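You operate a simulated robot arm through the tools that you are given. There is no shell and no other tool. Be economical: measure what you need, move in short steps, check, and stop when the job is done.

You are at the controls of a simulated two-armed robot. One attempt, no reset.

JOB
Give the orange sneaker the ticket's UV minutes, then air the silver box.
Fine: lamp out first, then vent till the display reads CLEAR before opening; sneaker on the mat, lid and vent shut. Set down upright: what you pick out. Where these are worked on the way, their far stop is far enough and under half their travel is too little: lid of the silver box.

It is judged by the outcome, as a careful person would: the job done as asked, and still so three seconds after it is handed in. It fails if anything else is knocked over, pushed out of place, dropped, spilled or broken. Lids that push on must go on centred and level and be pressed home; caps that screw on are set level and turned clockwise until they are tight.

ROBOT AND FRAMES
Two 7-joint arms with two-finger parallel grippers on one trunk, on a base that drives. Base frame: it is fixed to the floor where the robot stands at the start and does not move with it; the origin is under the middle of the robot, x ahead of it, y to its left, z up. Units: mm, rad, N and s.
The left shoulder is at the start at [60, 143, 926], the right one opposite. With the tool pointing down near the work surface each hand reaches from about 320 to 740 mm from the robot's upright axis, wherever it stands, measured 20 degrees to its own side. Places, roughly: cream ticket [750, -1250, 1000]; lid of the silver box [600, 200, 1000]; minute dial [500, 100, 900]; panel of the silver box [500, 200, 900]; purple button [500, 200, 900]; top of the cork mat [600, -1100, 800]; white slider [500, 400, 900]. Payload 1.57 kg a hand.
The TCP of each hand is the grasp point between the finger pads, 30 mm short of the fingertips. In the tool frame z runs along the fingers and y along their closing line. Largest opening 110 mm; finger width 24, thickness 12; the body of the gripper, 48 by 112 mm, starts 78 mm behind the TCP.
Orientation is that of the tool frame in the base frame, as a unit quaternion [w, x, y, z]. With the fingers straight down and closing along the base's y, the tool's x points along the base's -x, its y along +y and its z along -z.

CONTROLS
- The arms move only by the tool step_arm. It takes "left_deltas", "right_deltas" or both (then of equal length, played together; a hand with none holds still); each is a list of rows, each a list of 7 numbers: the shift along the tool's x, y, z in mm, then the turn, a rotation vector about the tool's x, y, z in rad, then the finger opening in mm, from 0 to 110. In form: [[tx, ty, tz, rx, ry, rz, grip], ...]. A call has 1 to 10 rows; each row shifts and turns the commanded pose from where the row before left it, along the tool's axes as they then stand. Rows are played at 5 a second. More than 50 mm and 0.15 rad between two rows, or a gripper value outside its range, and nothing of the call is played. A pose out of reach is approached as far as the arm can. The call stops where the force on the tool passes 60 N (or 10 N more than at its start, if that is more) or the arm is blocked; 0.2 s more then pass. Each finger travels about 45 mm/s and halts on what it meets, pressing with about 31 N; the grip force reading is that of the motor and also rises with nothing between the fingers. The clock runs only during rows and for 0.2 s after the last one: add rows that do not move to give the fingers time. The reply holds the time, the measured pose of the TCP, the force on the tool along the base axes, the opening and the grip force, in the units named above and with some noise, with the torque about the TCP (base axes, N m) and any sound that the robot's microphone picked up, and new pictures: "show" is both (left out), scene, wrist or none (wrist: the cameras of the hands that moved).
- Cameras (640 x 400 px; columns grow to the right, rows downward): "scene" is now at [50.4, 18.7, 1544.5]; the picture's right is [0.21, -0.98, 0.00], its down [-0.66, -0.14, -0.73] and it looks along [0.72, 0.15, -0.68] (base axes); focal length 257 px, centre (320, 200). "left" rides on the left gripper at [70, -16, -141] in its tool frame; the picture's right is [0.23, 0.97, 0.00], its down [-0.86, 0.20, -0.48] and it looks along [-0.47, 0.11, 0.88] (tool axes); focal length 222 px, centre (320, 200). "right" rides on the right gripper at [70, 16, -141] in its tool frame; the picture's right is [-0.23, 0.97, 0.00], its down [-0.86, -0.20, -0.48] and it looks along [-0.47, -0.11, 0.88] (tool axes); focal length 222 px, centre (320, 200). There is no depth. A picture from a camera that has moved, and an enlarged one, comes with that camera's place and axes in the base frame and with its lens.
- slide_trunk(by): slides the trunk up (or, below 0, down) by that many mm; the arms and the scene camera ride with it, the base frame stays. It gives what a move gives, with no picture.
- drive_base(legs): drives the robot by 1 to 6 legs, each [ahead, left, turn to the left] in mm, mm and rad, along the robot's own axes; the way and the turn of a leg run together, so that a leg with both is an arc; at most 1500 mm and 3.142 rad a leg. The arms and the cameras ride along, it lands a little off, and it stops where it bumps. It gives what a move gives, and a new picture of the scene camera.
- turn_head(pan, tilt): turns the head with the scene camera to pan (to the left, within 1.501 rad either way) and tilt (down, from -0.506 to 1.204), counted from straight ahead of the robot. It gives what a move gives, and a new picture of the scene camera.
- enlarge(camera, box): a new picture of the part [left, top, right, bottom] of that camera's present view, enlarged. It takes no simulated time.
- job_done(): hands the job in; it is judged then, once.

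Go step by step. Nothing tells you exact positions but the pictures and the camera data: compare them with the known pose of the tool, close in by small moves and look again before you grip or let go. The budget is 120 turns and 260 pictures, counting those below and the enlarged ones. Unless the task says otherwise, let go and move clear before handing in, and close with one line.

The tools are called after "Request:" as a command line: name --argument value ..., lists and objects as JSON in quotes. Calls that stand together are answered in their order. step_arm: Moves the arms, as the interface text tells. Its arguments: {"type":"object","properties":{"left_deltas":{"type":"array"},"right_deltas":{"type":"array"},"show":{"type":"string","enum":["both","scene","wrist","none"]}},"required":[]} The other tools are called the same way: slide_trunk (by) slides the trunk up or down; drive_base (legs) drives the base; turn_head (pan, tilt) turns the head that bears the scene camera; enlarge (camera, box) takes an enlarged picture of a part of a camera's view; job_done () hands the job in.

At the start:

```text
time: 0.0
left_tcp_pos: [342.6, 309.0, 999.8]
left_orientation: [0.0, 0.0, 1.0, 0.001]
left_ft_force: [0.1, -0.3, -0.3]
left_ft_torque: [0.0, 0.01, 0.05]
left_opening: 109.9
left_gripper_force: 0.0
right_tcp_pos: [391.1, 5.3, 1000.9]
right_orientation: [0.0, 0.0, 1.0, 0.0]
right_ft_force: [-0.3, -0.2, 0.0]
right_ft_torque: [0.01, -0.04, 0.01]
right_opening: 110.0
right_gripper_force: 0.1
trunk travel left (down, up): [-525.0, 65.0]
robot x, y, heading: [1.1, -1.1, 0.0]
head pan, tilt: [0.208, 0.747]
```

scene: 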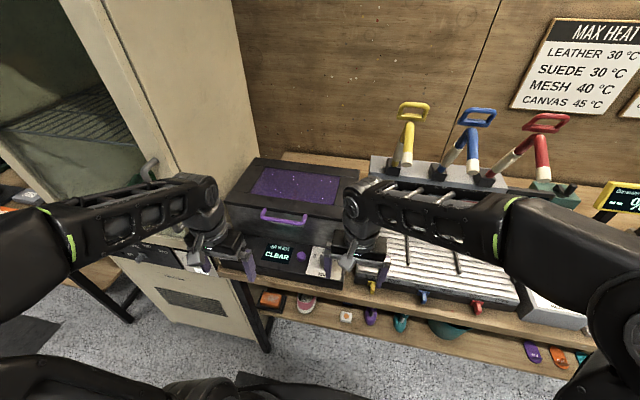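
right: 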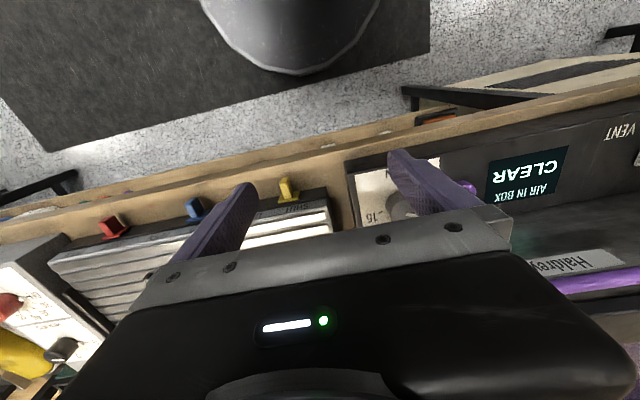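
left: 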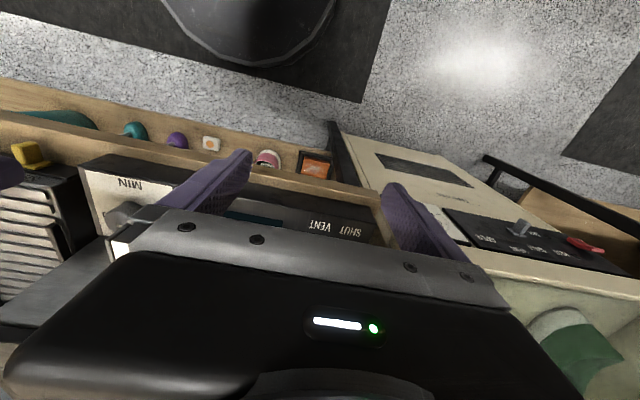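

I see a dark box with a purple lid panel ahead, its front panel with display, and shoes on a lower shelf. I'll look closer at the panel and around to the ticket.

Request:
enlarge --camera "scene" --box '[200, 140, 400, 340]'

Request:
turn_head --pan -0.9 --tilt 0.6

```text
2.00 times, centred on (300, 240) of scene
camera zoom: at [50.4, 18.7, 1544.5], right [0.21, -0.98, 0.0], down [-0.66, -0.14, -0.73], along [0.72, 0.15, -0.68], focal length 513 px, centre (360, 120)
```

zoom: 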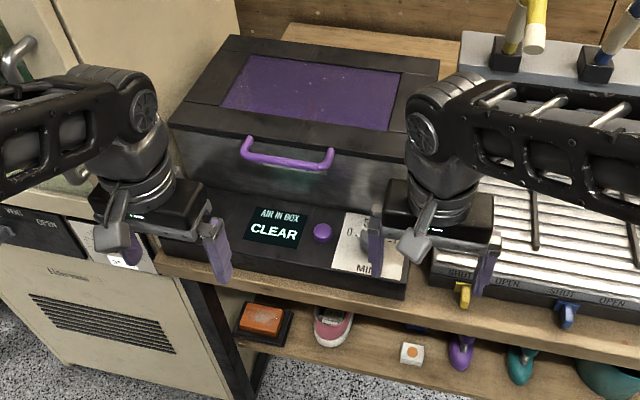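

```text
time: 1.3
left_tcp_pos: [342.1, 308.5, 999.8]
left_orientation: [0.0, 0.001, 1.0, 0.0]
left_ft_force: [-0.4, 0.8, -0.1]
left_ft_torque: [0.02, -0.03, -0.02]
left_opening: 110.2
left_gripper_force: 0.1
right_tcp_pos: [390.0, 6.5, 1000.1]
right_orientation: [0.001, 0.0, 1.0, 0.0]
right_ft_force: [-0.5, -0.8, 0.1]
right_ft_torque: [0.02, -0.02, 0.01]
right_opening: 109.9
right_gripper_force: 0.3
trunk travel left (down, up): [-525.0, 65.0]
robot x, y, heading: [1.2, 5.1, -0.0]
head pan, tilt: [-0.901, 0.6]
camera scene: at [24.1, -67.7, 1557.1], right [-0.78, -0.62, 0.0], down [-0.35, 0.44, -0.83], along [0.51, -0.65, -0.57], focal length 257 px, centre (320, 200)
```

scene: 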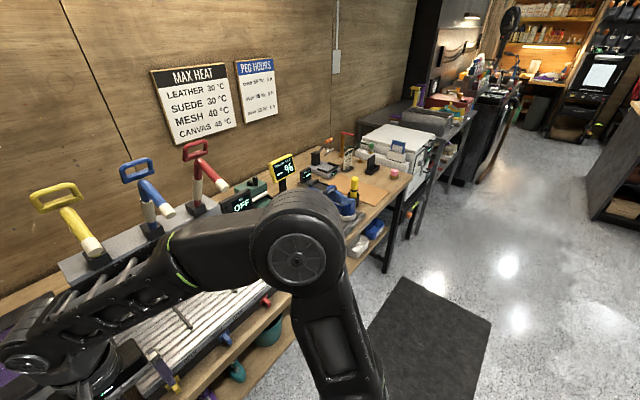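

Next I drive right to see the ticket and mat, backing off first.

Request:
drive_base --legs '[[-250, 0, 0], [0, -1050, 0]]'

Request:
turn_head --pan -0.15 --tilt 0.6

```text
time: 8.2
left_tcp_pos: [81.9, -741.8, 1001.8]
left_orientation: [0.0, 0.008, 1.0, 0.0]
left_ft_force: [-0.1, -0.4, -0.3]
left_ft_torque: [0.03, -0.02, 0.01]
left_opening: 110.0
left_gripper_force: 0.0
right_tcp_pos: [124.6, -1045.3, 1000.0]
right_orientation: [-0.001, 0.008, 1.0, -0.001]
right_ft_force: [0.3, 0.5, -0.7]
right_ft_torque: [0.04, -0.01, -0.01]
right_opening: 110.1
right_gripper_force: 0.1
trunk travel left (down, up): [-525.0, 65.0]
robot x, y, heading: [-266.6, -1041.3, -0.016]
head pan, tilt: [-0.901, 0.6]
camera scene: at [-243.0, -1113.5, 1557.1], right [-0.79, -0.61, 0.0], down [-0.34, 0.45, -0.82], along [0.5, -0.65, -0.57], focal length 257 px, centre (320, 200)
```

scene: 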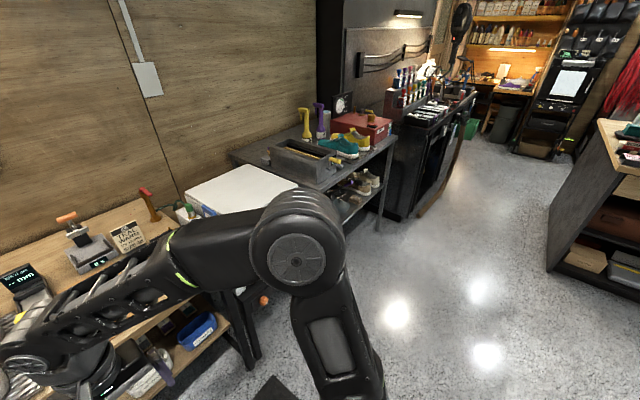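

```text
time: 9.3
left_tcp_pos: [82.1, -740.3, 999.6]
left_orientation: [0.0, 0.008, 1.0, 0.0]
left_ft_force: [0.5, -0.5, 0.2]
left_ft_torque: [0.01, -0.03, -0.01]
left_opening: 109.9
left_gripper_force: 0.0
right_tcp_pos: [125.1, -1045.5, 1000.3]
right_orientation: [0.0, 0.008, 1.0, 0.0]
right_ft_force: [0.5, 0.2, -0.6]
right_ft_torque: [-0.01, -0.01, -0.02]
right_opening: 109.9
right_gripper_force: 0.0
trunk travel left (down, up): [-525.0, 65.0]
robot x, y, heading: [-260.8, -1041.6, -0.009]
head pan, tilt: [-0.15, 0.6]
camera scene: at [-209.6, -1057.6, 1557.1], right [-0.17, -0.99, 0.0], down [-0.56, 0.09, -0.83], along [0.81, -0.14, -0.56], focal length 257 px, centre (320, 200)
```

scene: 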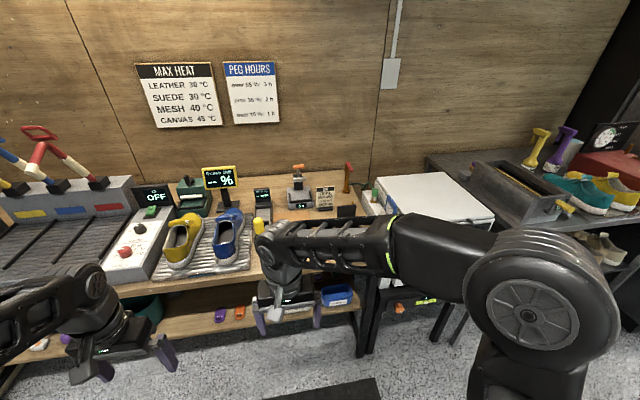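

Request:
enlarge --camera "scene" --box '[290, 160, 370, 220]'

Request:
enlarge --camera "scene" --box '[110, 160, 370, 330]'

```text
6.67 times, centred on (330, 190) of scene
camera zoom: at [-209.6, -1057.6, 1557.1], right [-0.17, -0.99, 0.0], down [-0.56, 0.09, -0.83], along [0.81, -0.14, -0.56], focal length 1711 px, centre (253, 267)
```

zoom: 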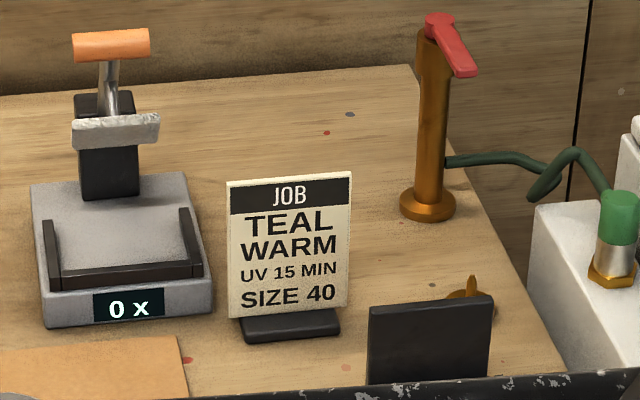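

```text
2.35 times, centred on (240, 245) of scene
camera zoom: at [-209.6, -1057.6, 1557.1], right [-0.17, -0.99, 0.0], down [-0.56, 0.09, -0.83], along [0.81, -0.14, -0.56], focal length 604 px, centre (508, 94)
```

zoom: 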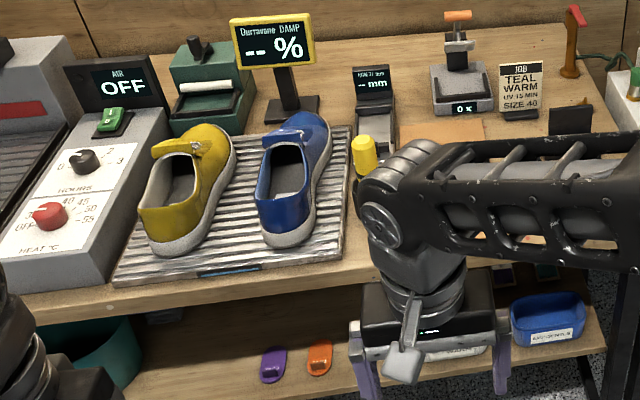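

The ticket says UV 15 MIN. Now I check the mat with the right wrist camera.

Request:
step_arm --right_deltas '[[0, 0, 0, 0, 0, 0, 110]]' --show "wrist"

Request:
drive_base --legs '[[0, -200, 0]]'

```text
time: 9.7
left_tcp_pos: [81.5, -741.0, 999.7]
left_orientation: [-0.001, 0.008, 1.0, 0.0]
left_ft_force: [0.1, -0.4, -0.1]
left_ft_torque: [-0.01, -0.01, -0.02]
left_opening: 110.1
left_gripper_force: 0.0
right_tcp_pos: [126.5, -1044.3, 1000.5]
right_orientation: [0.0, 0.008, 1.0, 0.0]
right_ft_force: [0.4, 0.4, -0.5]
right_ft_torque: [0.0, -0.01, 0.0]
right_opening: 109.8
right_gripper_force: 0.1
trunk travel left (down, up): [-525.0, 65.0]
robot x, y, heading: [-266.3, -1043.8, -0.015]
head pan, tilt: [-0.15, 0.6]
camera right: at [54.1, -1027.4, 1140.7], right [0.24, 0.97, 0.0], down [0.85, -0.21, 0.48], along [0.46, -0.12, -0.88], focal length 222 px, centre (320, 200)
```

right: 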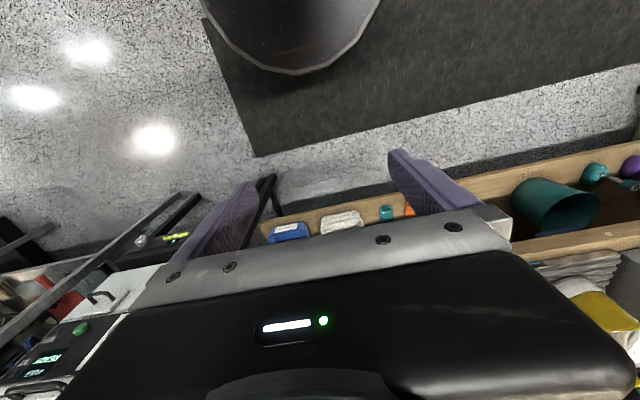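

```text
time: 11.3
left_tcp_pos: [78.9, -943.4, 1000.1]
left_orientation: [0.001, 0.009, 1.0, 0.001]
left_ft_force: [0.0, -0.6, -0.1]
left_ft_torque: [0.0, 0.01, 0.0]
left_opening: 109.9
left_gripper_force: 0.0
right_tcp_pos: [120.8, -1246.6, 999.7]
right_orientation: [-0.001, 0.008, 1.0, 0.001]
right_ft_force: [0.1, 0.0, 0.2]
right_ft_torque: [0.05, 0.0, 0.01]
right_opening: 109.7
right_gripper_force: 0.1
trunk travel left (down, up): [-525.0, 65.0]
robot x, y, heading: [-269.5, -1247.3, -0.016]
head pan, tilt: [-0.15, 0.6]
camera scene: at [-213.1, -1258.8, 1557.1], right [-0.17, -0.99, 0.0], down [-0.56, 0.1, -0.82], along [0.81, -0.14, -0.57], focal length 257 px, centre (320, 200)
```

scene: 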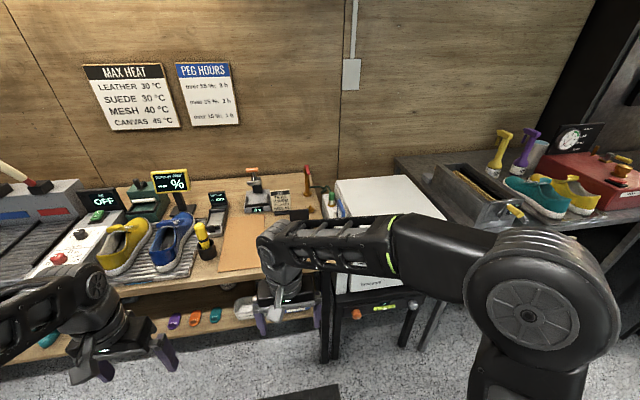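

Request:
enlarge --camera "scene" --box '[170, 160, 330, 290]'

Request:
drive_base --legs '[[0, 1250, 0.016]]'

Request:
turn_head --pan 0.21 --tilt 0.7

```text
3.08 times, centred on (250, 225) of scene
camera zoom: at [-213.1, -1258.8, 1557.1], right [-0.17, -0.99, 0.0], down [-0.56, 0.1, -0.82], along [0.81, -0.14, -0.57], focal length 790 px, centre (535, 123)
```

zoom: 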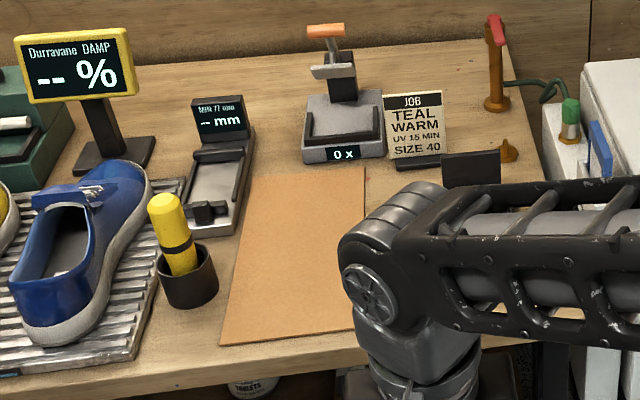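

```text
time: 17.5
left_tcp_pos: [53.1, 309.9, 999.5]
left_orientation: [0.001, -0.017, 1.0, 0.001]
left_ft_force: [0.3, 0.6, -0.2]
left_ft_torque: [-0.01, -0.01, 0.03]
left_opening: 110.1
left_gripper_force: 0.0
right_tcp_pos: [111.7, 10.2, 998.8]
right_orientation: [0.0, -0.017, 1.0, 0.0]
right_ft_force: [0.2, 0.2, 0.5]
right_ft_torque: [-0.01, -0.02, 0.01]
right_opening: 110.1
right_gripper_force: 0.0
trunk travel left (down, up): [-525.0, 65.0]
robot x, y, heading: [-278.0, -9.6, 0.035]
head pan, tilt: [-0.15, 0.6]
camera scene: at [-221.9, -19.5, 1557.1], right [-0.12, -0.99, 0.0], down [-0.56, 0.07, -0.83], along [0.82, -0.1, -0.56], focal length 257 px, centre (320, 200)
```

scene: 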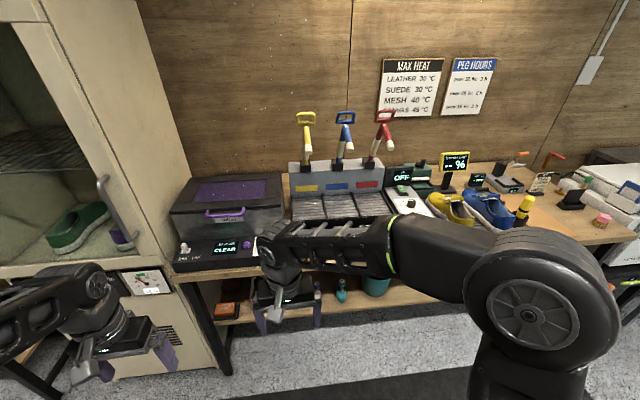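

```text
time: 18.4
left_tcp_pos: [53.4, 310.2, 999.8]
left_orientation: [0.0, -0.017, 1.0, 0.0]
left_ft_force: [-0.1, 0.5, 0.4]
left_ft_torque: [-0.04, -0.02, 0.02]
left_opening: 109.9
left_gripper_force: 0.0
right_tcp_pos: [110.9, 9.3, 999.8]
right_orientation: [0.0, -0.017, 1.0, 0.0]
right_ft_force: [0.1, 0.6, 0.9]
right_ft_torque: [0.01, -0.01, -0.01]
right_opening: 110.1
right_gripper_force: 0.1
trunk travel left (down, up): [-525.0, 65.0]
robot x, y, heading: [-282.2, -11.8, 0.029]
head pan, tilt: [0.209, 0.7]
camera scene: at [-227.2, 10.8, 1548.5], right [0.24, -0.97, 0.0], down [-0.63, -0.15, -0.77], along [0.74, 0.18, -0.64], focal length 257 px, centre (320, 200)
```

scene: 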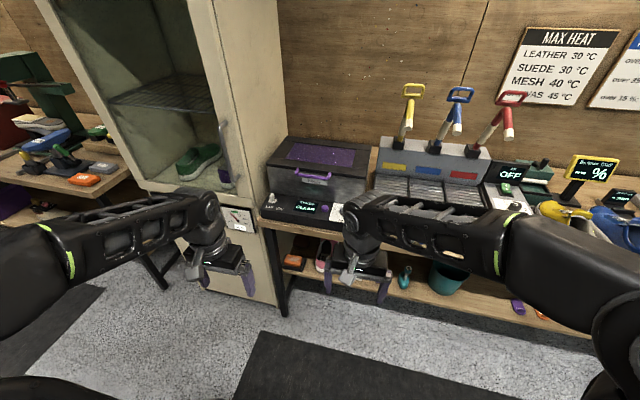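

Request:
enlarge --camera "scene" --box '[245, 120, 375, 240]'

```text
3.33 times, centred on (310, 180) of scene
camera zoom: at [-227.2, 10.8, 1548.5], right [0.24, -0.97, 0.0], down [-0.63, -0.15, -0.77], along [0.74, 0.18, -0.64], focal length 856 px, centre (353, 267)
```

zoom: 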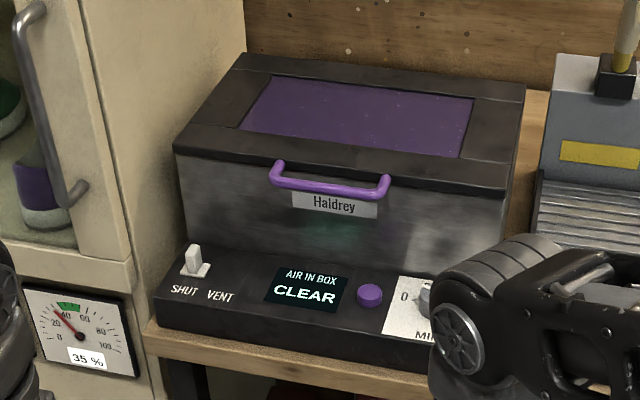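

Request:
turn_head --pan 0.9 --tilt 0.6

Request:
turn_head --pan 0.1 --tilt 0.9

```text
time: 19.4
left_tcp_pos: [54.5, 309.4, 1000.1]
left_orientation: [0.0, -0.017, 1.0, 0.001]
left_ft_force: [0.5, 0.6, -0.4]
left_ft_torque: [0.0, 0.04, 0.01]
left_opening: 109.9
left_gripper_force: 0.0
right_tcp_pos: [110.3, 9.3, 999.7]
right_orientation: [0.0, -0.016, 1.0, -0.001]
right_ft_force: [1.2, 0.0, 0.0]
right_ft_torque: [-0.01, 0.03, -0.02]
right_opening: 110.1
right_gripper_force: 0.0
trunk travel left (down, up): [-525.0, 65.0]
robot x, y, heading: [-280.1, -9.8, 0.027]
head pan, tilt: [0.901, 0.6]
camera scene: at [-257.0, 61.5, 1557.1], right [0.8, -0.6, 0.0], down [-0.34, -0.45, -0.82], along [0.49, 0.66, -0.57], focal length 257 px, centre (320, 200)
```

scene: 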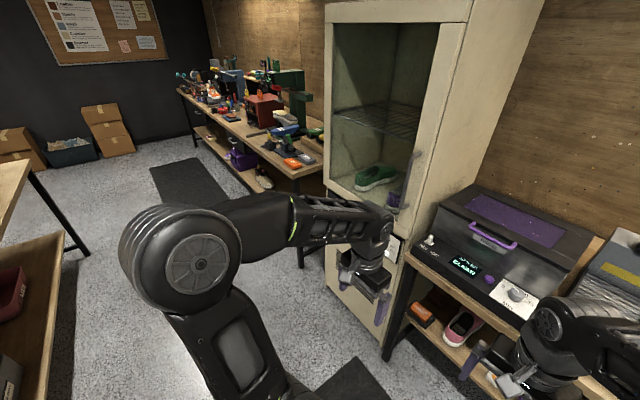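

```text
time: 20.5
left_tcp_pos: [54.0, 309.5, 999.8]
left_orientation: [0.0, -0.016, 1.0, -0.001]
left_ft_force: [-0.5, -0.6, 0.0]
left_ft_torque: [-0.01, -0.01, 0.0]
left_opening: 110.2
left_gripper_force: 0.0
right_tcp_pos: [110.9, 8.8, 1000.1]
right_orientation: [0.0, -0.016, 1.0, 0.0]
right_ft_force: [-0.3, 0.4, 0.0]
right_ft_torque: [-0.02, 0.0, -0.04]
right_opening: 110.5
right_gripper_force: 0.0
trunk travel left (down, up): [-525.0, 65.0]
robot x, y, heading: [-277.2, -11.6, 0.03]
head pan, tilt: [0.099, 0.901]
camera scene: at [-234.8, 0.5, 1532.3], right [0.13, -0.99, 0.0], down [-0.78, -0.1, -0.62], along [0.62, 0.08, -0.78], focal length 257 px, centre (320, 200)
```

scene: 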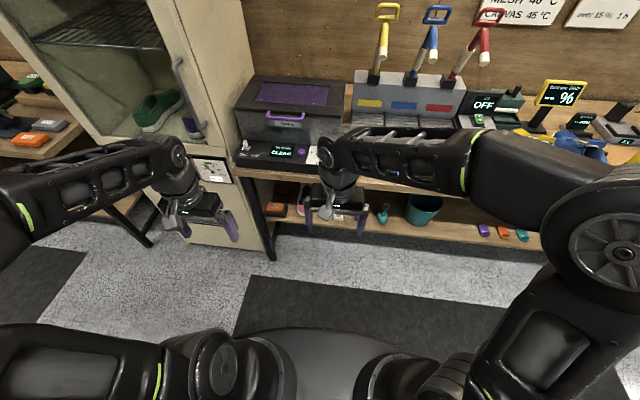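

The orange sneaker is not in the open, so it must be in the box; ticket gives 15 min. I drive back to the box and move the right hand aside to view the panel.

Request:
drive_base --legs '[[230, 0, -0.03]]'

Request:
step_arm --right_deltas '[[0, -45, -20, 0, 0, 0, 60], [0, -45, -20, 0, 0, 0, 30], [0, -45, 0, 0, 0, 0, 20]]' --left_deltas '[[20, 45, 0, 0, 0, 0, 60], [20, 45, 0, 0, 0, 0, 30], [0, 0, 0, 0, 0, 0, 0]]' --show "scene"

Request:
turn_head --pan 0.3 --tilt 0.85

```text
time: 22.2
left_tcp_pos: [290.9, 303.5, 999.1]
left_orientation: [0.0, 0.0, 1.0, 0.0]
left_ft_force: [-0.3, 0.5, -0.2]
left_ft_torque: [-0.02, 0.05, 0.01]
left_opening: 110.1
left_gripper_force: 0.2
right_tcp_pos: [337.8, -0.1, 999.7]
right_orientation: [0.0, 0.0, 1.0, 0.0]
right_ft_force: [-0.5, -0.2, -0.4]
right_ft_torque: [0.0, 0.03, -0.03]
right_opening: 109.8
right_gripper_force: 0.1
trunk travel left (down, up): [-525.0, 65.0]
robot x, y, heading: [-54.0, -5.3, -0.0]
head pan, tilt: [0.099, 0.901]
camera scene: at [-7.1, 2.9, 1532.2], right [0.1, -0.99, 0.0], down [-0.78, -0.08, -0.62], along [0.62, 0.06, -0.78], focal length 257 px, centre (320, 200)
```

scene: 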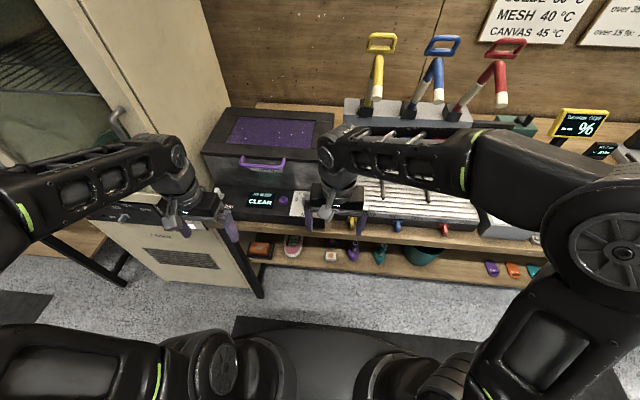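

```text
time: 23.1
left_tcp_pos: [248.5, 392.4, 1000.8]
left_orientation: [0.0, 0.0, 1.0, 0.001]
left_ft_force: [-0.4, -0.7, -0.1]
left_ft_torque: [-0.02, 0.02, 0.0]
left_opening: 43.8
left_gripper_force: 0.1
right_tcp_pos: [337.7, -134.4, 1041.7]
right_orientation: [0.0, -0.001, 1.0, 0.0]
right_ft_force: [0.1, 0.0, 0.8]
right_ft_torque: [0.03, -0.02, 0.0]
right_opening: 43.6
right_gripper_force: 0.4
trunk travel left (down, up): [-525.0, 65.0]
robot x, y, heading: [-50.5, -7.5, -0.0]
head pan, tilt: [0.099, 0.901]
camera scene: at [-8.7, 1.5, 1532.3], right [0.1, -0.99, 0.0], down [-0.78, -0.08, -0.62], along [0.62, 0.06, -0.78], focal length 257 px, centre (320, 200)
```

scene: 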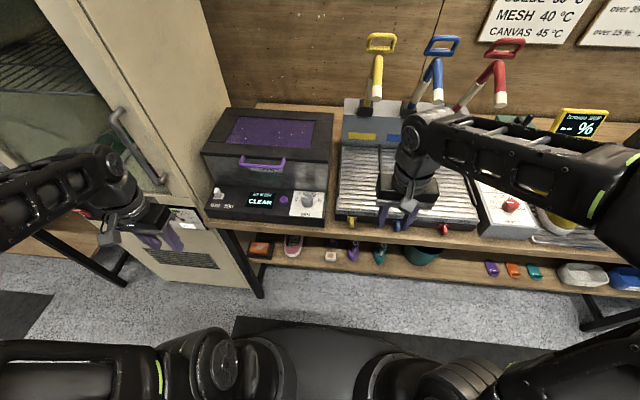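

```text
time: 23.8
left_tcp_pos: [249.3, 392.2, 1001.3]
left_orientation: [0.0, 0.0, 1.0, 0.0]
left_ft_force: [0.1, 0.4, 0.2]
left_ft_torque: [0.0, 0.0, -0.03]
left_opening: 0.0
left_gripper_force: 12.8
right_tcp_pos: [337.5, -134.1, 1042.0]
right_orientation: [-0.001, 0.001, 1.0, 0.0]
right_ft_force: [0.5, -0.2, 0.2]
right_ft_torque: [0.01, -0.01, 0.05]
right_opening: 20.1
right_gripper_force: 0.0
trunk travel left (down, up): [-525.0, 65.0]
robot x, y, heading: [-50.1, -3.9, -0.005]
head pan, tilt: [0.3, 0.85]
camera scene: at [-9.1, 18.2, 1536.2], right [0.3, -0.96, 0.0], down [-0.72, -0.22, -0.66], along [0.63, 0.2, -0.75], focal length 257 px, centre (320, 200)
```

scene: 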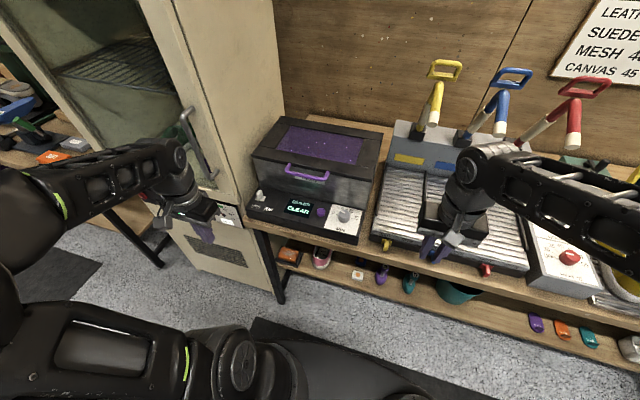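

Request:
enlarge --camera "scene" --box '[240, 170, 370, 250]'

```text
4.92 times, centred on (305, 210) of scene
camera zoom: at [-9.1, 18.2, 1536.2], right [0.3, -0.96, 0.0], down [-0.72, -0.22, -0.66], along [0.63, 0.2, -0.75], focal length 1264 px, centre (394, 151)
```

zoom: 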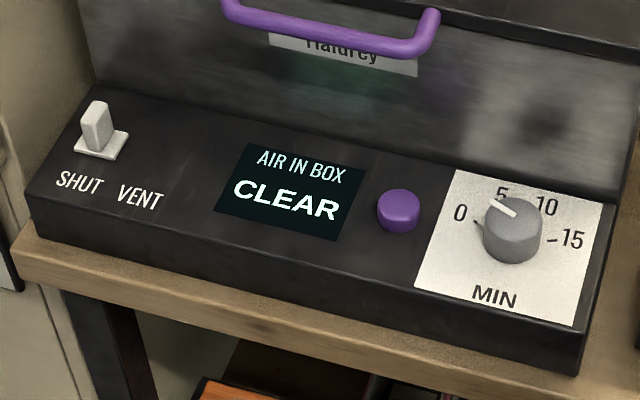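

The dial sits at 0 on a 0–15 scale of about ±60° (15 is the clockwise end). The lid overhangs the panel, so I'll tilt the right hand 45° and turn the dial in two bites. First I orient the hand.

Request:
step_arm --right_deltas '[[0, 0, 0, 0, -0.131, 0, 60], [0, 0, 0, 0, -0.131, 0, 60], [0, 0, 0, 0, -0.131, 0, 60], [0, 0, 0, 0, -0.131, 0, 60], [0, 0, 0, 0, -0.131, 0, 60], [0, 0, 0, 0, -0.131, 0, 60], [0, 0, 0, -0.0926, 0, -0.0926, 60], [0, 0, 0, -0.0926, 0, -0.0926, 60], [0, 0, 0, -0.0926, 0, -0.0926, 60], [0, 0, 0, -0.0926, 0, -0.0926, 60]]'

```text
time: 26.0
left_tcp_pos: [248.9, 393.4, 1002.1]
left_orientation: [0.0, 0.0, 1.0, -0.001]
left_ft_force: [0.5, 1.0, -0.5]
left_ft_torque: [0.0, -0.01, 0.02]
left_opening: 0.0
left_gripper_force: 21.8
right_tcp_pos: [366.7, -123.2, 1064.0]
right_orientation: [0.369, -0.24, 0.892, 0.1]
right_ft_force: [0.2, -0.7, -0.2]
right_ft_torque: [-0.01, 0.03, 0.02]
right_opening: 60.1
right_gripper_force: 0.1
right hand out of reach, approached as far as the arm can: row 5, 6, 7
trunk travel left (down, up): [-525.0, 65.0]
robot x, y, heading: [-53.2, -7.7, -0.001]
head pan, tilt: [0.3, 0.85]
camera scene: at [-8.8, 18.1, 1536.2], right [0.3, -0.96, 0.0], down [-0.72, -0.22, -0.66], along [0.63, 0.2, -0.75], focal length 257 px, centre (320, 200)
camera right: at [228.4, -183.1, 1114.3], right [-0.35, 0.92, 0.16], down [0.33, -0.04, 0.94], along [0.88, 0.38, -0.29], focal length 222 px, centre (320, 200)
```

scene: 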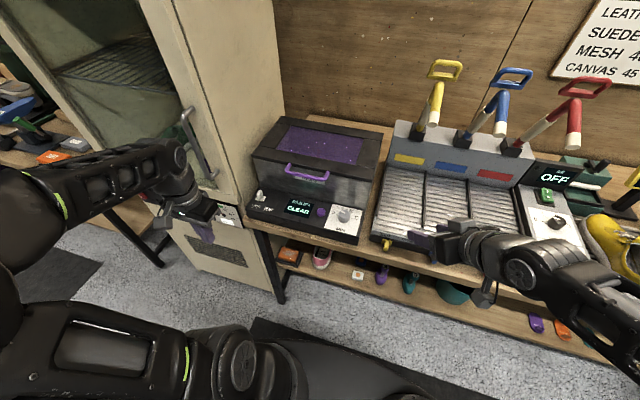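
right: 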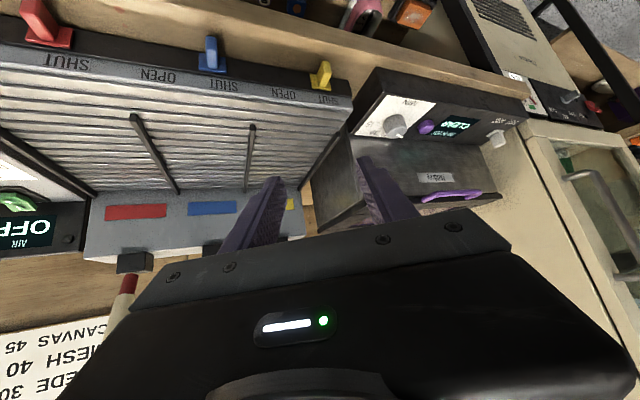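

Request:
step_arm --right_deltas '[[-14.6, 20.6, 32.7, 0, 0, 0, 60], [-14.6, 20.6, 32.7, 0, 0, 0, 60], [-14.6, 20.6, 32.7, 0, 0, 0, 60], [-14.6, 20.6, 32.7, 0, 0, 0, 60], [-14.6, 20.6, 32.7, 0, 0, 0, 60]]'

```text
time: 27.2
left_tcp_pos: [250.7, 392.5, 1000.6]
left_orientation: [0.0, 0.0, 1.0, 0.0]
left_ft_force: [-0.3, -1.2, 0.5]
left_ft_torque: [-0.01, 0.04, 0.01]
left_opening: 0.0
left_gripper_force: 21.3
right_tcp_pos: [458.3, 49.8, 1001.8]
right_orientation: [0.37, -0.239, 0.892, 0.099]
right_ft_force: [0.3, 0.1, 1.2]
right_ft_torque: [0.01, 0.05, 0.02]
right_opening: 60.1
right_gripper_force: 0.2
trunk travel left (down, up): [-525.0, 65.0]
robot x, y, heading: [-51.5, -8.7, 0.002]
head pan, tilt: [0.3, 0.85]
camera scene: at [-8.1, 19.2, 1536.1], right [0.3, -0.96, 0.0], down [-0.72, -0.22, -0.66], along [0.63, 0.2, -0.75], focal length 257 px, centre (320, 200)
camera right: at [320.9, -10.1, 1051.8], right [-0.35, 0.92, 0.16], down [0.33, -0.04, 0.94], along [0.88, 0.38, -0.29], focal length 222 px, centre (320, 200)
```

scene: 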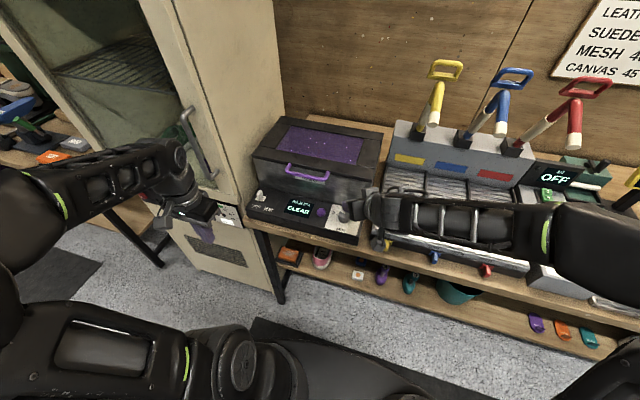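
right: 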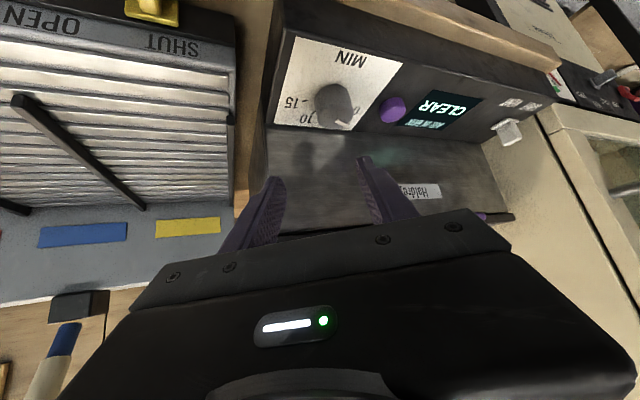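

Request:
enlarge --camera "right" --box '[250, 20, 550, 220]'

Request:
enlarge --camera "scene" --box '[270, 160, 430, 260]'

```text
2.00 times, centred on (400, 120) of right
camera zoom: at [320.9, -10.1, 1051.8], right [-0.35, 0.92, 0.16], down [0.33, -0.04, 0.94], along [0.88, 0.38, -0.29], focal length 444 px, centre (160, 360)
```

zoom: 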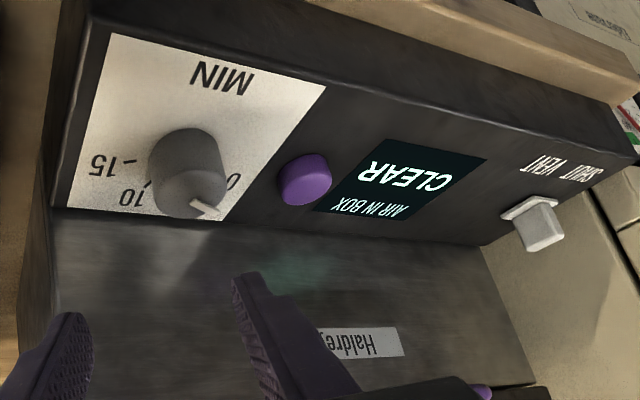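

```text
4.00 times, centred on (350, 210) of scene
camera zoom: at [-8.1, 19.2, 1536.1], right [0.3, -0.96, 0.0], down [-0.72, -0.22, -0.66], along [0.63, 0.2, -0.75], focal length 1027 px, centre (200, 160)
```

zoom: 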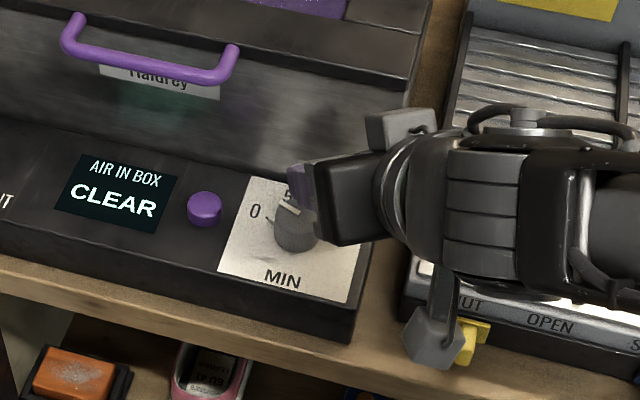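

Knob triangulates to about [490, 97, 881–903]. I approach it and look before closing.

Request:
step_arm --right_deltas '[[6, 12.5, 30.7, 0, 0, 0, 56], [6, 12.5, 30.7, 0, 0, 0, 56], [12, 0, 12, 0, 0, 0, 56]]'

Request:
enlarge --camera "scene" --box '[270, 160, 430, 260]'

```text
time: 28.0
left_tcp_pos: [248.8, 392.2, 1001.9]
left_orientation: [0.0, 0.0, 1.0, -0.001]
left_ft_force: [0.0, 0.9, -0.5]
left_ft_torque: [0.0, 0.01, 0.0]
left_opening: 0.0
left_gripper_force: 20.8
right_tcp_pos: [476.9, 90.3, 932.6]
right_orientation: [0.37, -0.24, 0.892, 0.1]
right_ft_force: [-1.0, -1.1, 0.3]
right_ft_torque: [-0.01, 0.0, 0.0]
right_opening: 56.0
right_gripper_force: 0.1
trunk travel left (down, up): [-525.0, 65.0]
robot x, y, heading: [-56.0, -6.2, -0.001]
head pan, tilt: [0.3, 0.85]
camera scene: at [-8.7, 18.4, 1536.2], right [0.3, -0.96, 0.0], down [-0.72, -0.22, -0.66], along [0.63, 0.2, -0.75], focal length 257 px, centre (320, 200)
camera right: at [339.5, 29.7, 982.9], right [-0.35, 0.92, 0.16], down [0.33, -0.04, 0.94], along [0.88, 0.38, -0.29], focal length 222 px, centre (320, 200)
```

scene: 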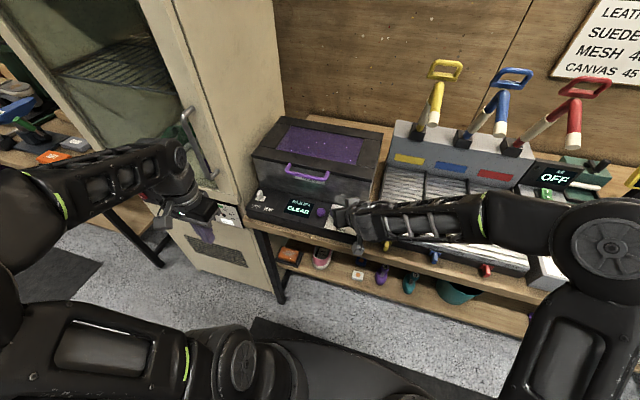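
right: 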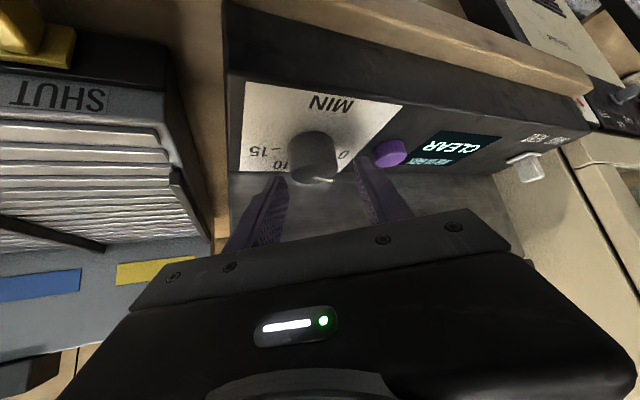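

```text
4.00 times, centred on (350, 210) of scene
camera zoom: at [-8.7, 18.4, 1536.2], right [0.3, -0.96, 0.0], down [-0.72, -0.22, -0.66], along [0.63, 0.2, -0.75], focal length 1027 px, centre (200, 160)
```

zoom: 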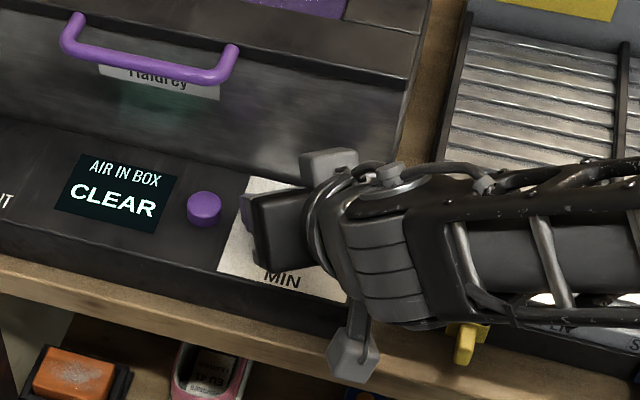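

Knob is centred between the fingers. I lower 17 mm and close.

Request:
step_arm --right_deltas '[[6, 0, 6, 0, 0, 0, 56], [6, 0, 6, 0, 0, 0, 50], [0, 0, 0, 0, 0, 0, 30], [0, 0, 0, 0, 0, 0, 30], [0, 0, 0, 0, 0, 0, 30]]' --show "wrist"

```text
time: 29.2
left_tcp_pos: [247.4, 392.2, 1002.3]
left_orientation: [0.001, -0.001, 1.0, 0.0]
left_ft_force: [1.0, -0.2, 0.6]
left_ft_torque: [0.0, -0.01, 0.0]
left_opening: 0.1
left_gripper_force: 21.6
right_tcp_pos: [476.7, 91.3, 918.9]
right_orientation: [0.374, -0.242, 0.89, 0.102]
right_ft_force: [-0.7, 6.9, 34.4]
right_ft_torque: [0.91, -0.13, 0.34]
right_opening: 44.0
right_gripper_force: 7.9
trunk travel left (down, up): [-525.0, 65.0]
robot x, y, heading: [-51.1, -7.7, 0.004]
head pan, tilt: [0.3, 0.85]
camera right: at [338.1, 30.7, 968.3], right [-0.35, 0.92, 0.16], down [0.32, -0.04, 0.95], along [0.88, 0.39, -0.28], focal length 222 px, centre (320, 200)
```

right: 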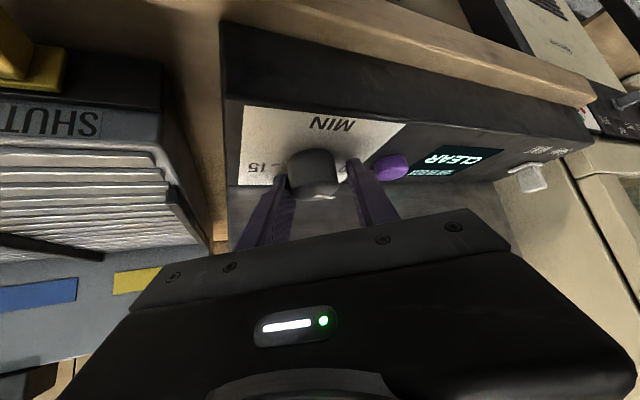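

Tips touched the panel; I raise ~6 mm and close.

Request:
step_arm --right_deltas '[[-5, 0, -5, 0, 0, 0, 44], [0, 0, 0, 0, 0, 0, 25], [0, 0, 0, 0, 0, 0, 25], [0, 0, 0, 0, 0, 0, 25], [0, 0, 0, 0, 0, 0, 25]]' --show "wrist"

```text
time: 30.4
left_tcp_pos: [249.6, 392.0, 1002.0]
left_orientation: [0.0, -0.001, 1.0, 0.0]
left_ft_force: [0.5, 0.5, 0.4]
left_ft_torque: [-0.01, 0.0, -0.01]
left_opening: 0.0
left_gripper_force: 21.6
right_tcp_pos: [475.4, 87.2, 920.7]
right_orientation: [0.367, -0.239, 0.893, 0.098]
right_ft_force: [-8.5, -3.9, -9.8]
right_ft_torque: [-0.43, 0.05, -0.03]
right_opening: 35.0
right_gripper_force: 42.1
trunk travel left (down, up): [-525.0, 65.0]
robot x, y, heading: [-51.8, -8.1, -0.001]
head pan, tilt: [0.3, 0.85]
camera right: at [338.3, 27.4, 970.7], right [-0.35, 0.92, 0.16], down [0.33, -0.04, 0.94], along [0.88, 0.38, -0.3], focal length 222 px, centre (320, 200)
```

right: 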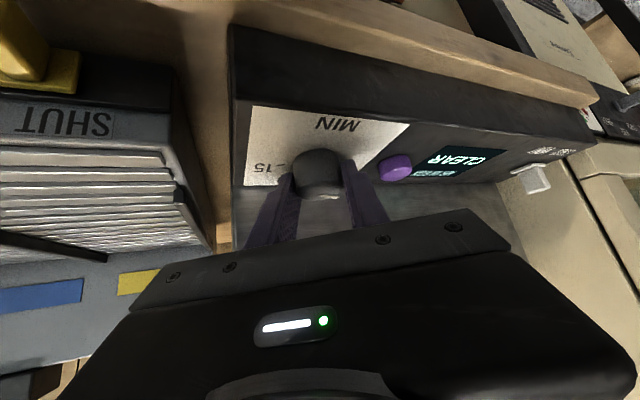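

Gripped at 35 mm. Now I turn clockwise by about 60°.

Request:
step_arm --right_deltas '[[0, 2.1, 0, 0.0926, 0, 0.0926, 25], [0, 2.1, 0, 0.0926, 0, 0.0926, 25], [0, 2.1, 0, 0.0926, 0, 0.0926, 25], [0, 2.1, 0, 0.0926, 0, 0.0926, 25], [0, 2.1, 0, 0.0926, 0, 0.0926, 25], [0, 2.1, 0, 0.0926, 0, 0.0926, 25], [0, 2.1, 0, 0.0926, 0, 0.0926, 25], [0, 2.1, 0, 0.0926, 0, 0.0926, 25]]'

```text
time: 32.2
left_tcp_pos: [248.9, 387.5, 1002.2]
left_orientation: [-0.001, 0.001, 1.0, 0.002]
left_ft_force: [0.3, -0.2, -0.6]
left_ft_torque: [0.01, 0.02, 0.0]
left_opening: 0.0
left_gripper_force: 21.5
right_tcp_pos: [476.7, 92.0, 919.6]
right_orientation: [0.369, 0.244, 0.89, -0.108]
right_ft_force: [-15.3, -49.2, -10.8]
right_ft_torque: [-1.07, 0.24, -0.24]
right_opening: 35.2
right_gripper_force: 41.9
trunk travel left (down, up): [-525.0, 65.0]
robot x, y, heading: [-56.6, -4.9, -0.001]
head pan, tilt: [0.3, 0.85]
camera scene: at [-10.0, 12.0, 1536.3], right [0.3, -0.96, 0.0], down [-0.72, -0.22, -0.66], along [0.63, 0.2, -0.75], focal length 257 px, centre (320, 200)
camera right: at [355.7, 184.2, 969.2], right [0.64, 0.75, 0.15], down [0.13, -0.3, 0.95], along [0.76, -0.59, -0.29], focal length 222 px, centre (320, 200)
```

scene: 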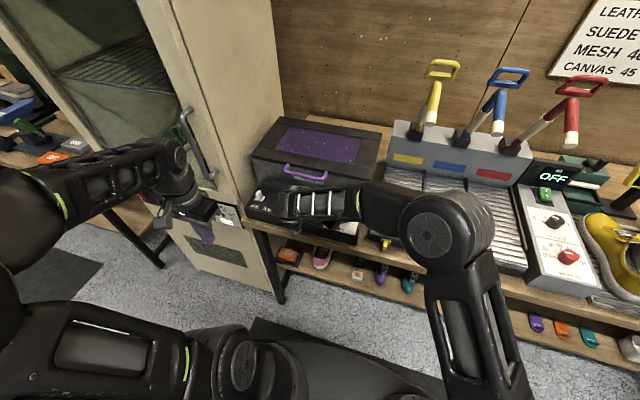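
right: 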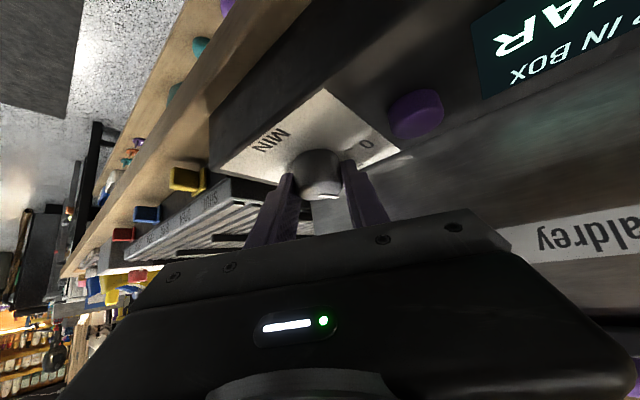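

Dial turned with the hand, with some side load. I relax the offset, then open and look.

Request:
step_arm --right_deltas '[[0, -10, 0, 0, 0, 0, 25], [0, 0, 0, 0, 0, 0, 56], [0, 0, 0, 0, 0, 0, 56], [-14, 0, -14, 0, 0, 0, 56], [-20, 0, -20, 0, 0, 0, 56]]' --show "wrist"

Request:
enlarge --camera "right" --box '[200, 50, 440, 230]'

```text
time: 33.4
left_tcp_pos: [248.4, 392.4, 1002.0]
left_orientation: [0.0, 0.0, 1.0, -0.001]
left_ft_force: [0.2, 0.7, 0.1]
left_ft_torque: [0.02, 0.01, 0.03]
left_opening: 0.0
left_gripper_force: 21.5
right_tcp_pos: [471.0, 97.2, 971.7]
right_orientation: [0.37, 0.239, 0.892, -0.099]
right_ft_force: [-0.1, -0.1, -0.6]
right_ft_torque: [-0.03, -0.02, -0.02]
right_opening: 56.1
right_gripper_force: 0.1
trunk travel left (down, up): [-525.0, 65.0]
robot x, y, heading: [-54.1, -7.1, -0.004]
head pan, tilt: [0.3, 0.85]
camera right: at [348.9, 185.8, 1021.0], right [0.63, 0.76, 0.16], down [0.13, -0.31, 0.94], along [0.77, -0.57, -0.29], focal length 222 px, centre (320, 200)
```

right: 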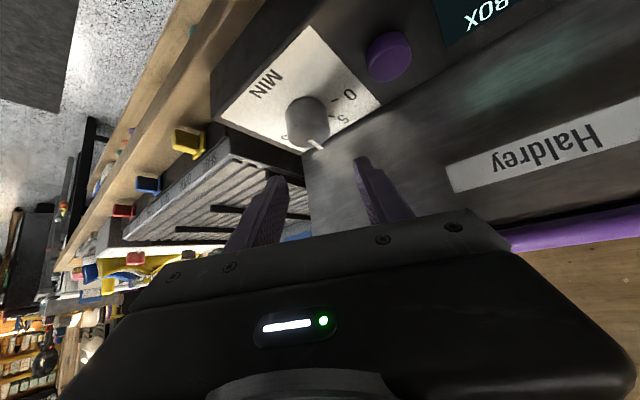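

```text
2.22 times, centred on (320, 140) of right
camera zoom: at [348.9, 185.8, 1021.0], right [0.63, 0.76, 0.16], down [0.13, -0.31, 0.94], along [0.77, -0.57, -0.29], focal length 494 px, centre (320, 333)
```

zoom: 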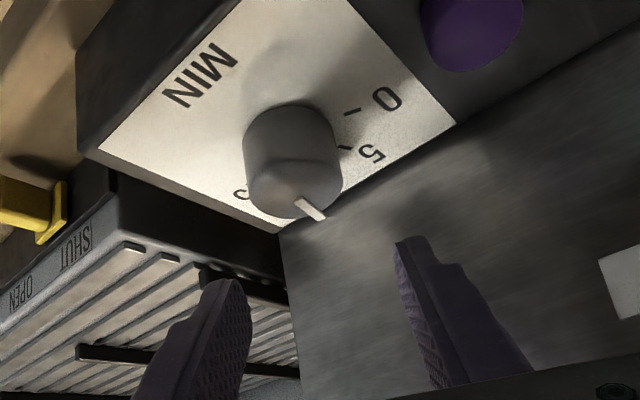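

The pointer is mid-scale (~7). I rotate the hand back, regrip, and turn on to 15.

Request:
step_arm --right_deltas '[[0, 0, 0, -0.0926, 0, -0.0926, 56], [0, 0, 0, -0.0926, 0, -0.0926, 56], [0, 0, 0, -0.0926, 0, -0.0926, 56], [0, 0, 0, -0.0926, 0, -0.0926, 56], [0, 0, 0, -0.0926, 0, -0.0926, 56], [0, 0, 0, -0.0926, 0, -0.0926, 56], [0, 0, 0, -0.0926, 0, -0.0926, 56], [0, 0, 0, -0.0926, 0, -0.0926, 56], [18.3, -10, 17.7, 0, 0, 0, 56], [18.3, 0, 17.7, 0, 0, 0, 56]]' --show "wrist"

```text
time: 35.6
left_tcp_pos: [248.4, 393.1, 1001.2]
left_orientation: [0.0, 0.0, 1.0, 0.001]
left_ft_force: [0.1, -0.6, 0.4]
left_ft_torque: [0.01, 0.02, -0.01]
left_opening: 0.0
left_gripper_force: 21.7
right_tcp_pos: [475.0, 85.8, 918.7]
right_orientation: [0.371, -0.24, 0.892, 0.099]
right_ft_force: [-0.5, -1.8, 0.8]
right_ft_torque: [0.01, 0.0, 0.02]
right_opening: 56.0
right_gripper_force: 0.0
trunk travel left (down, up): [-525.0, 65.0]
robot x, y, heading: [-55.5, -5.1, 0.002]
head pan, tilt: [0.3, 0.85]
camera right: at [336.8, 26.1, 969.6], right [-0.35, 0.92, 0.16], down [0.33, -0.04, 0.94], along [0.88, 0.38, -0.29], focal length 222 px, centre (320, 200)
```

right: 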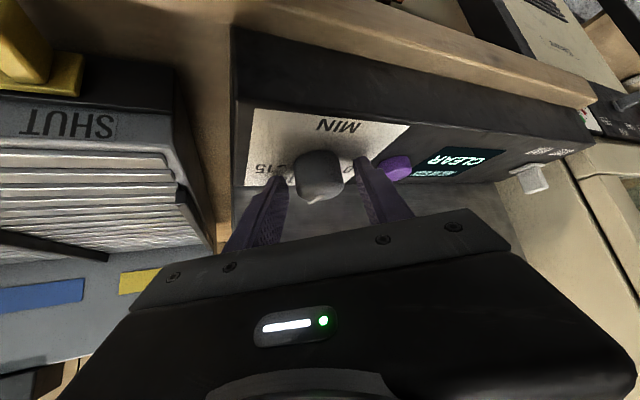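

Request:
step_arm --right_deltas '[[0, 0, 0, 0, 0, 0, 25], [0, 0, 0, 0, 0, 0, 25], [0, 0.8, 0, 0.0926, 0, 0.0926, 25], [0, 0.8, 0, 0.0926, 0, 0.0926, 25], [0, 0.8, 0, 0.0926, 0, 0.0926, 25], [0, 0.8, 0, 0.0926, 0, 0.0926, 25], [0, 0.8, 0, 0.0926, 0, 0.0926, 25], [0, 0.8, 0, 0.0926, 0, 0.0926, 25], [0, 0.8, 0, 0.0926, 0, 0.0926, 25], [0, 0.8, 0, 0.0926, 0, 0.0926, 25]]' --show "wrist"

```text
time: 37.8
left_tcp_pos: [248.5, 391.1, 1001.5]
left_orientation: [0.0, 0.0, 1.0, -0.001]
left_ft_force: [-0.3, -0.3, -0.2]
left_ft_torque: [0.04, 0.0, -0.03]
left_opening: 0.0
left_gripper_force: 20.8
right_tcp_pos: [475.6, 92.5, 920.0]
right_orientation: [0.372, 0.24, 0.891, -0.1]
right_ft_force: [-1.4, -6.4, 4.1]
right_ft_torque: [-0.84, -0.45, 0.38]
right_opening: 35.4
right_gripper_force: 42.3
trunk travel left (down, up): [-525.0, 65.0]
robot x, y, heading: [-51.7, -4.0, 0.003]
head pan, tilt: [0.3, 0.85]
camera right: at [353.6, 181.9, 969.3], right [0.63, 0.76, 0.16], down [0.13, -0.3, 0.94], along [0.77, -0.57, -0.29], focal length 222 px, centre (320, 200)
```

right: 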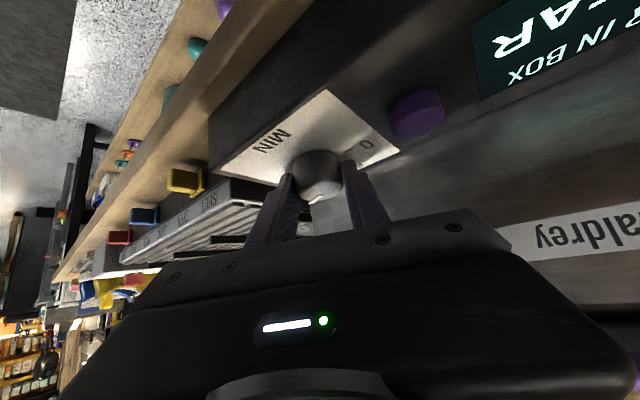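

Request:
step_arm --right_deltas '[[0, 0, 0, 0, 0, 0, 56], [0, 0, 0, 0, 0, 0, 56], [-14, 0, -14, 0, 0, 0, 56], [-25, 0, -25, 0, 0, 0, 56]]' --show "wrist"

Request:
enlarge --camera "right" --box '[200, 50, 440, 230]'

```text
time: 38.8
left_tcp_pos: [248.7, 392.8, 1001.7]
left_orientation: [0.0, 0.0, 1.0, 0.0]
left_ft_force: [0.2, 0.3, 0.4]
left_ft_torque: [0.0, -0.01, 0.0]
left_opening: 0.0
left_gripper_force: 21.5
right_tcp_pos: [475.0, 92.9, 973.3]
right_orientation: [0.37, 0.24, 0.892, -0.1]
right_ft_force: [-0.5, -0.4, 0.5]
right_ft_torque: [-0.01, 0.01, 0.01]
right_opening: 56.1
right_gripper_force: 0.1
trunk travel left (down, up): [-525.0, 65.0]
robot x, y, heading: [-52.4, -6.8, -0.002]
head pan, tilt: [0.3, 0.85]
camera right: at [352.7, 182.9, 1023.5], right [0.63, 0.76, 0.16], down [0.13, -0.31, 0.94], along [0.77, -0.57, -0.29], focal length 222 px, centre (320, 200)
```

right: 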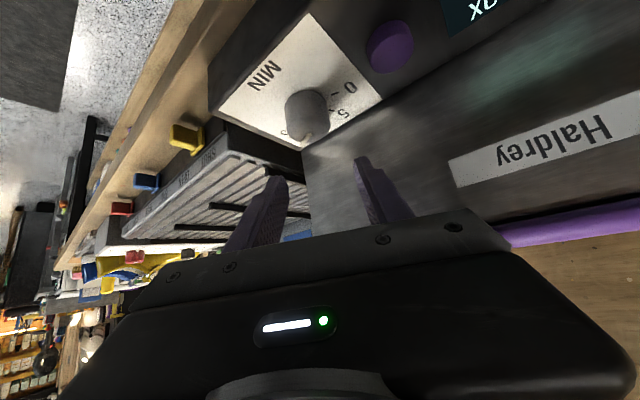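

```text
2.22 times, centred on (320, 140) of right
camera zoom: at [352.7, 182.9, 1023.5], right [0.63, 0.76, 0.16], down [0.13, -0.31, 0.94], along [0.77, -0.57, -0.29], focal length 494 px, centre (320, 333)
```

zoom: 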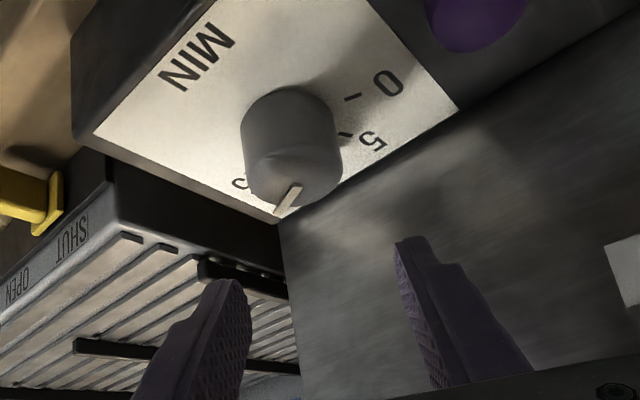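

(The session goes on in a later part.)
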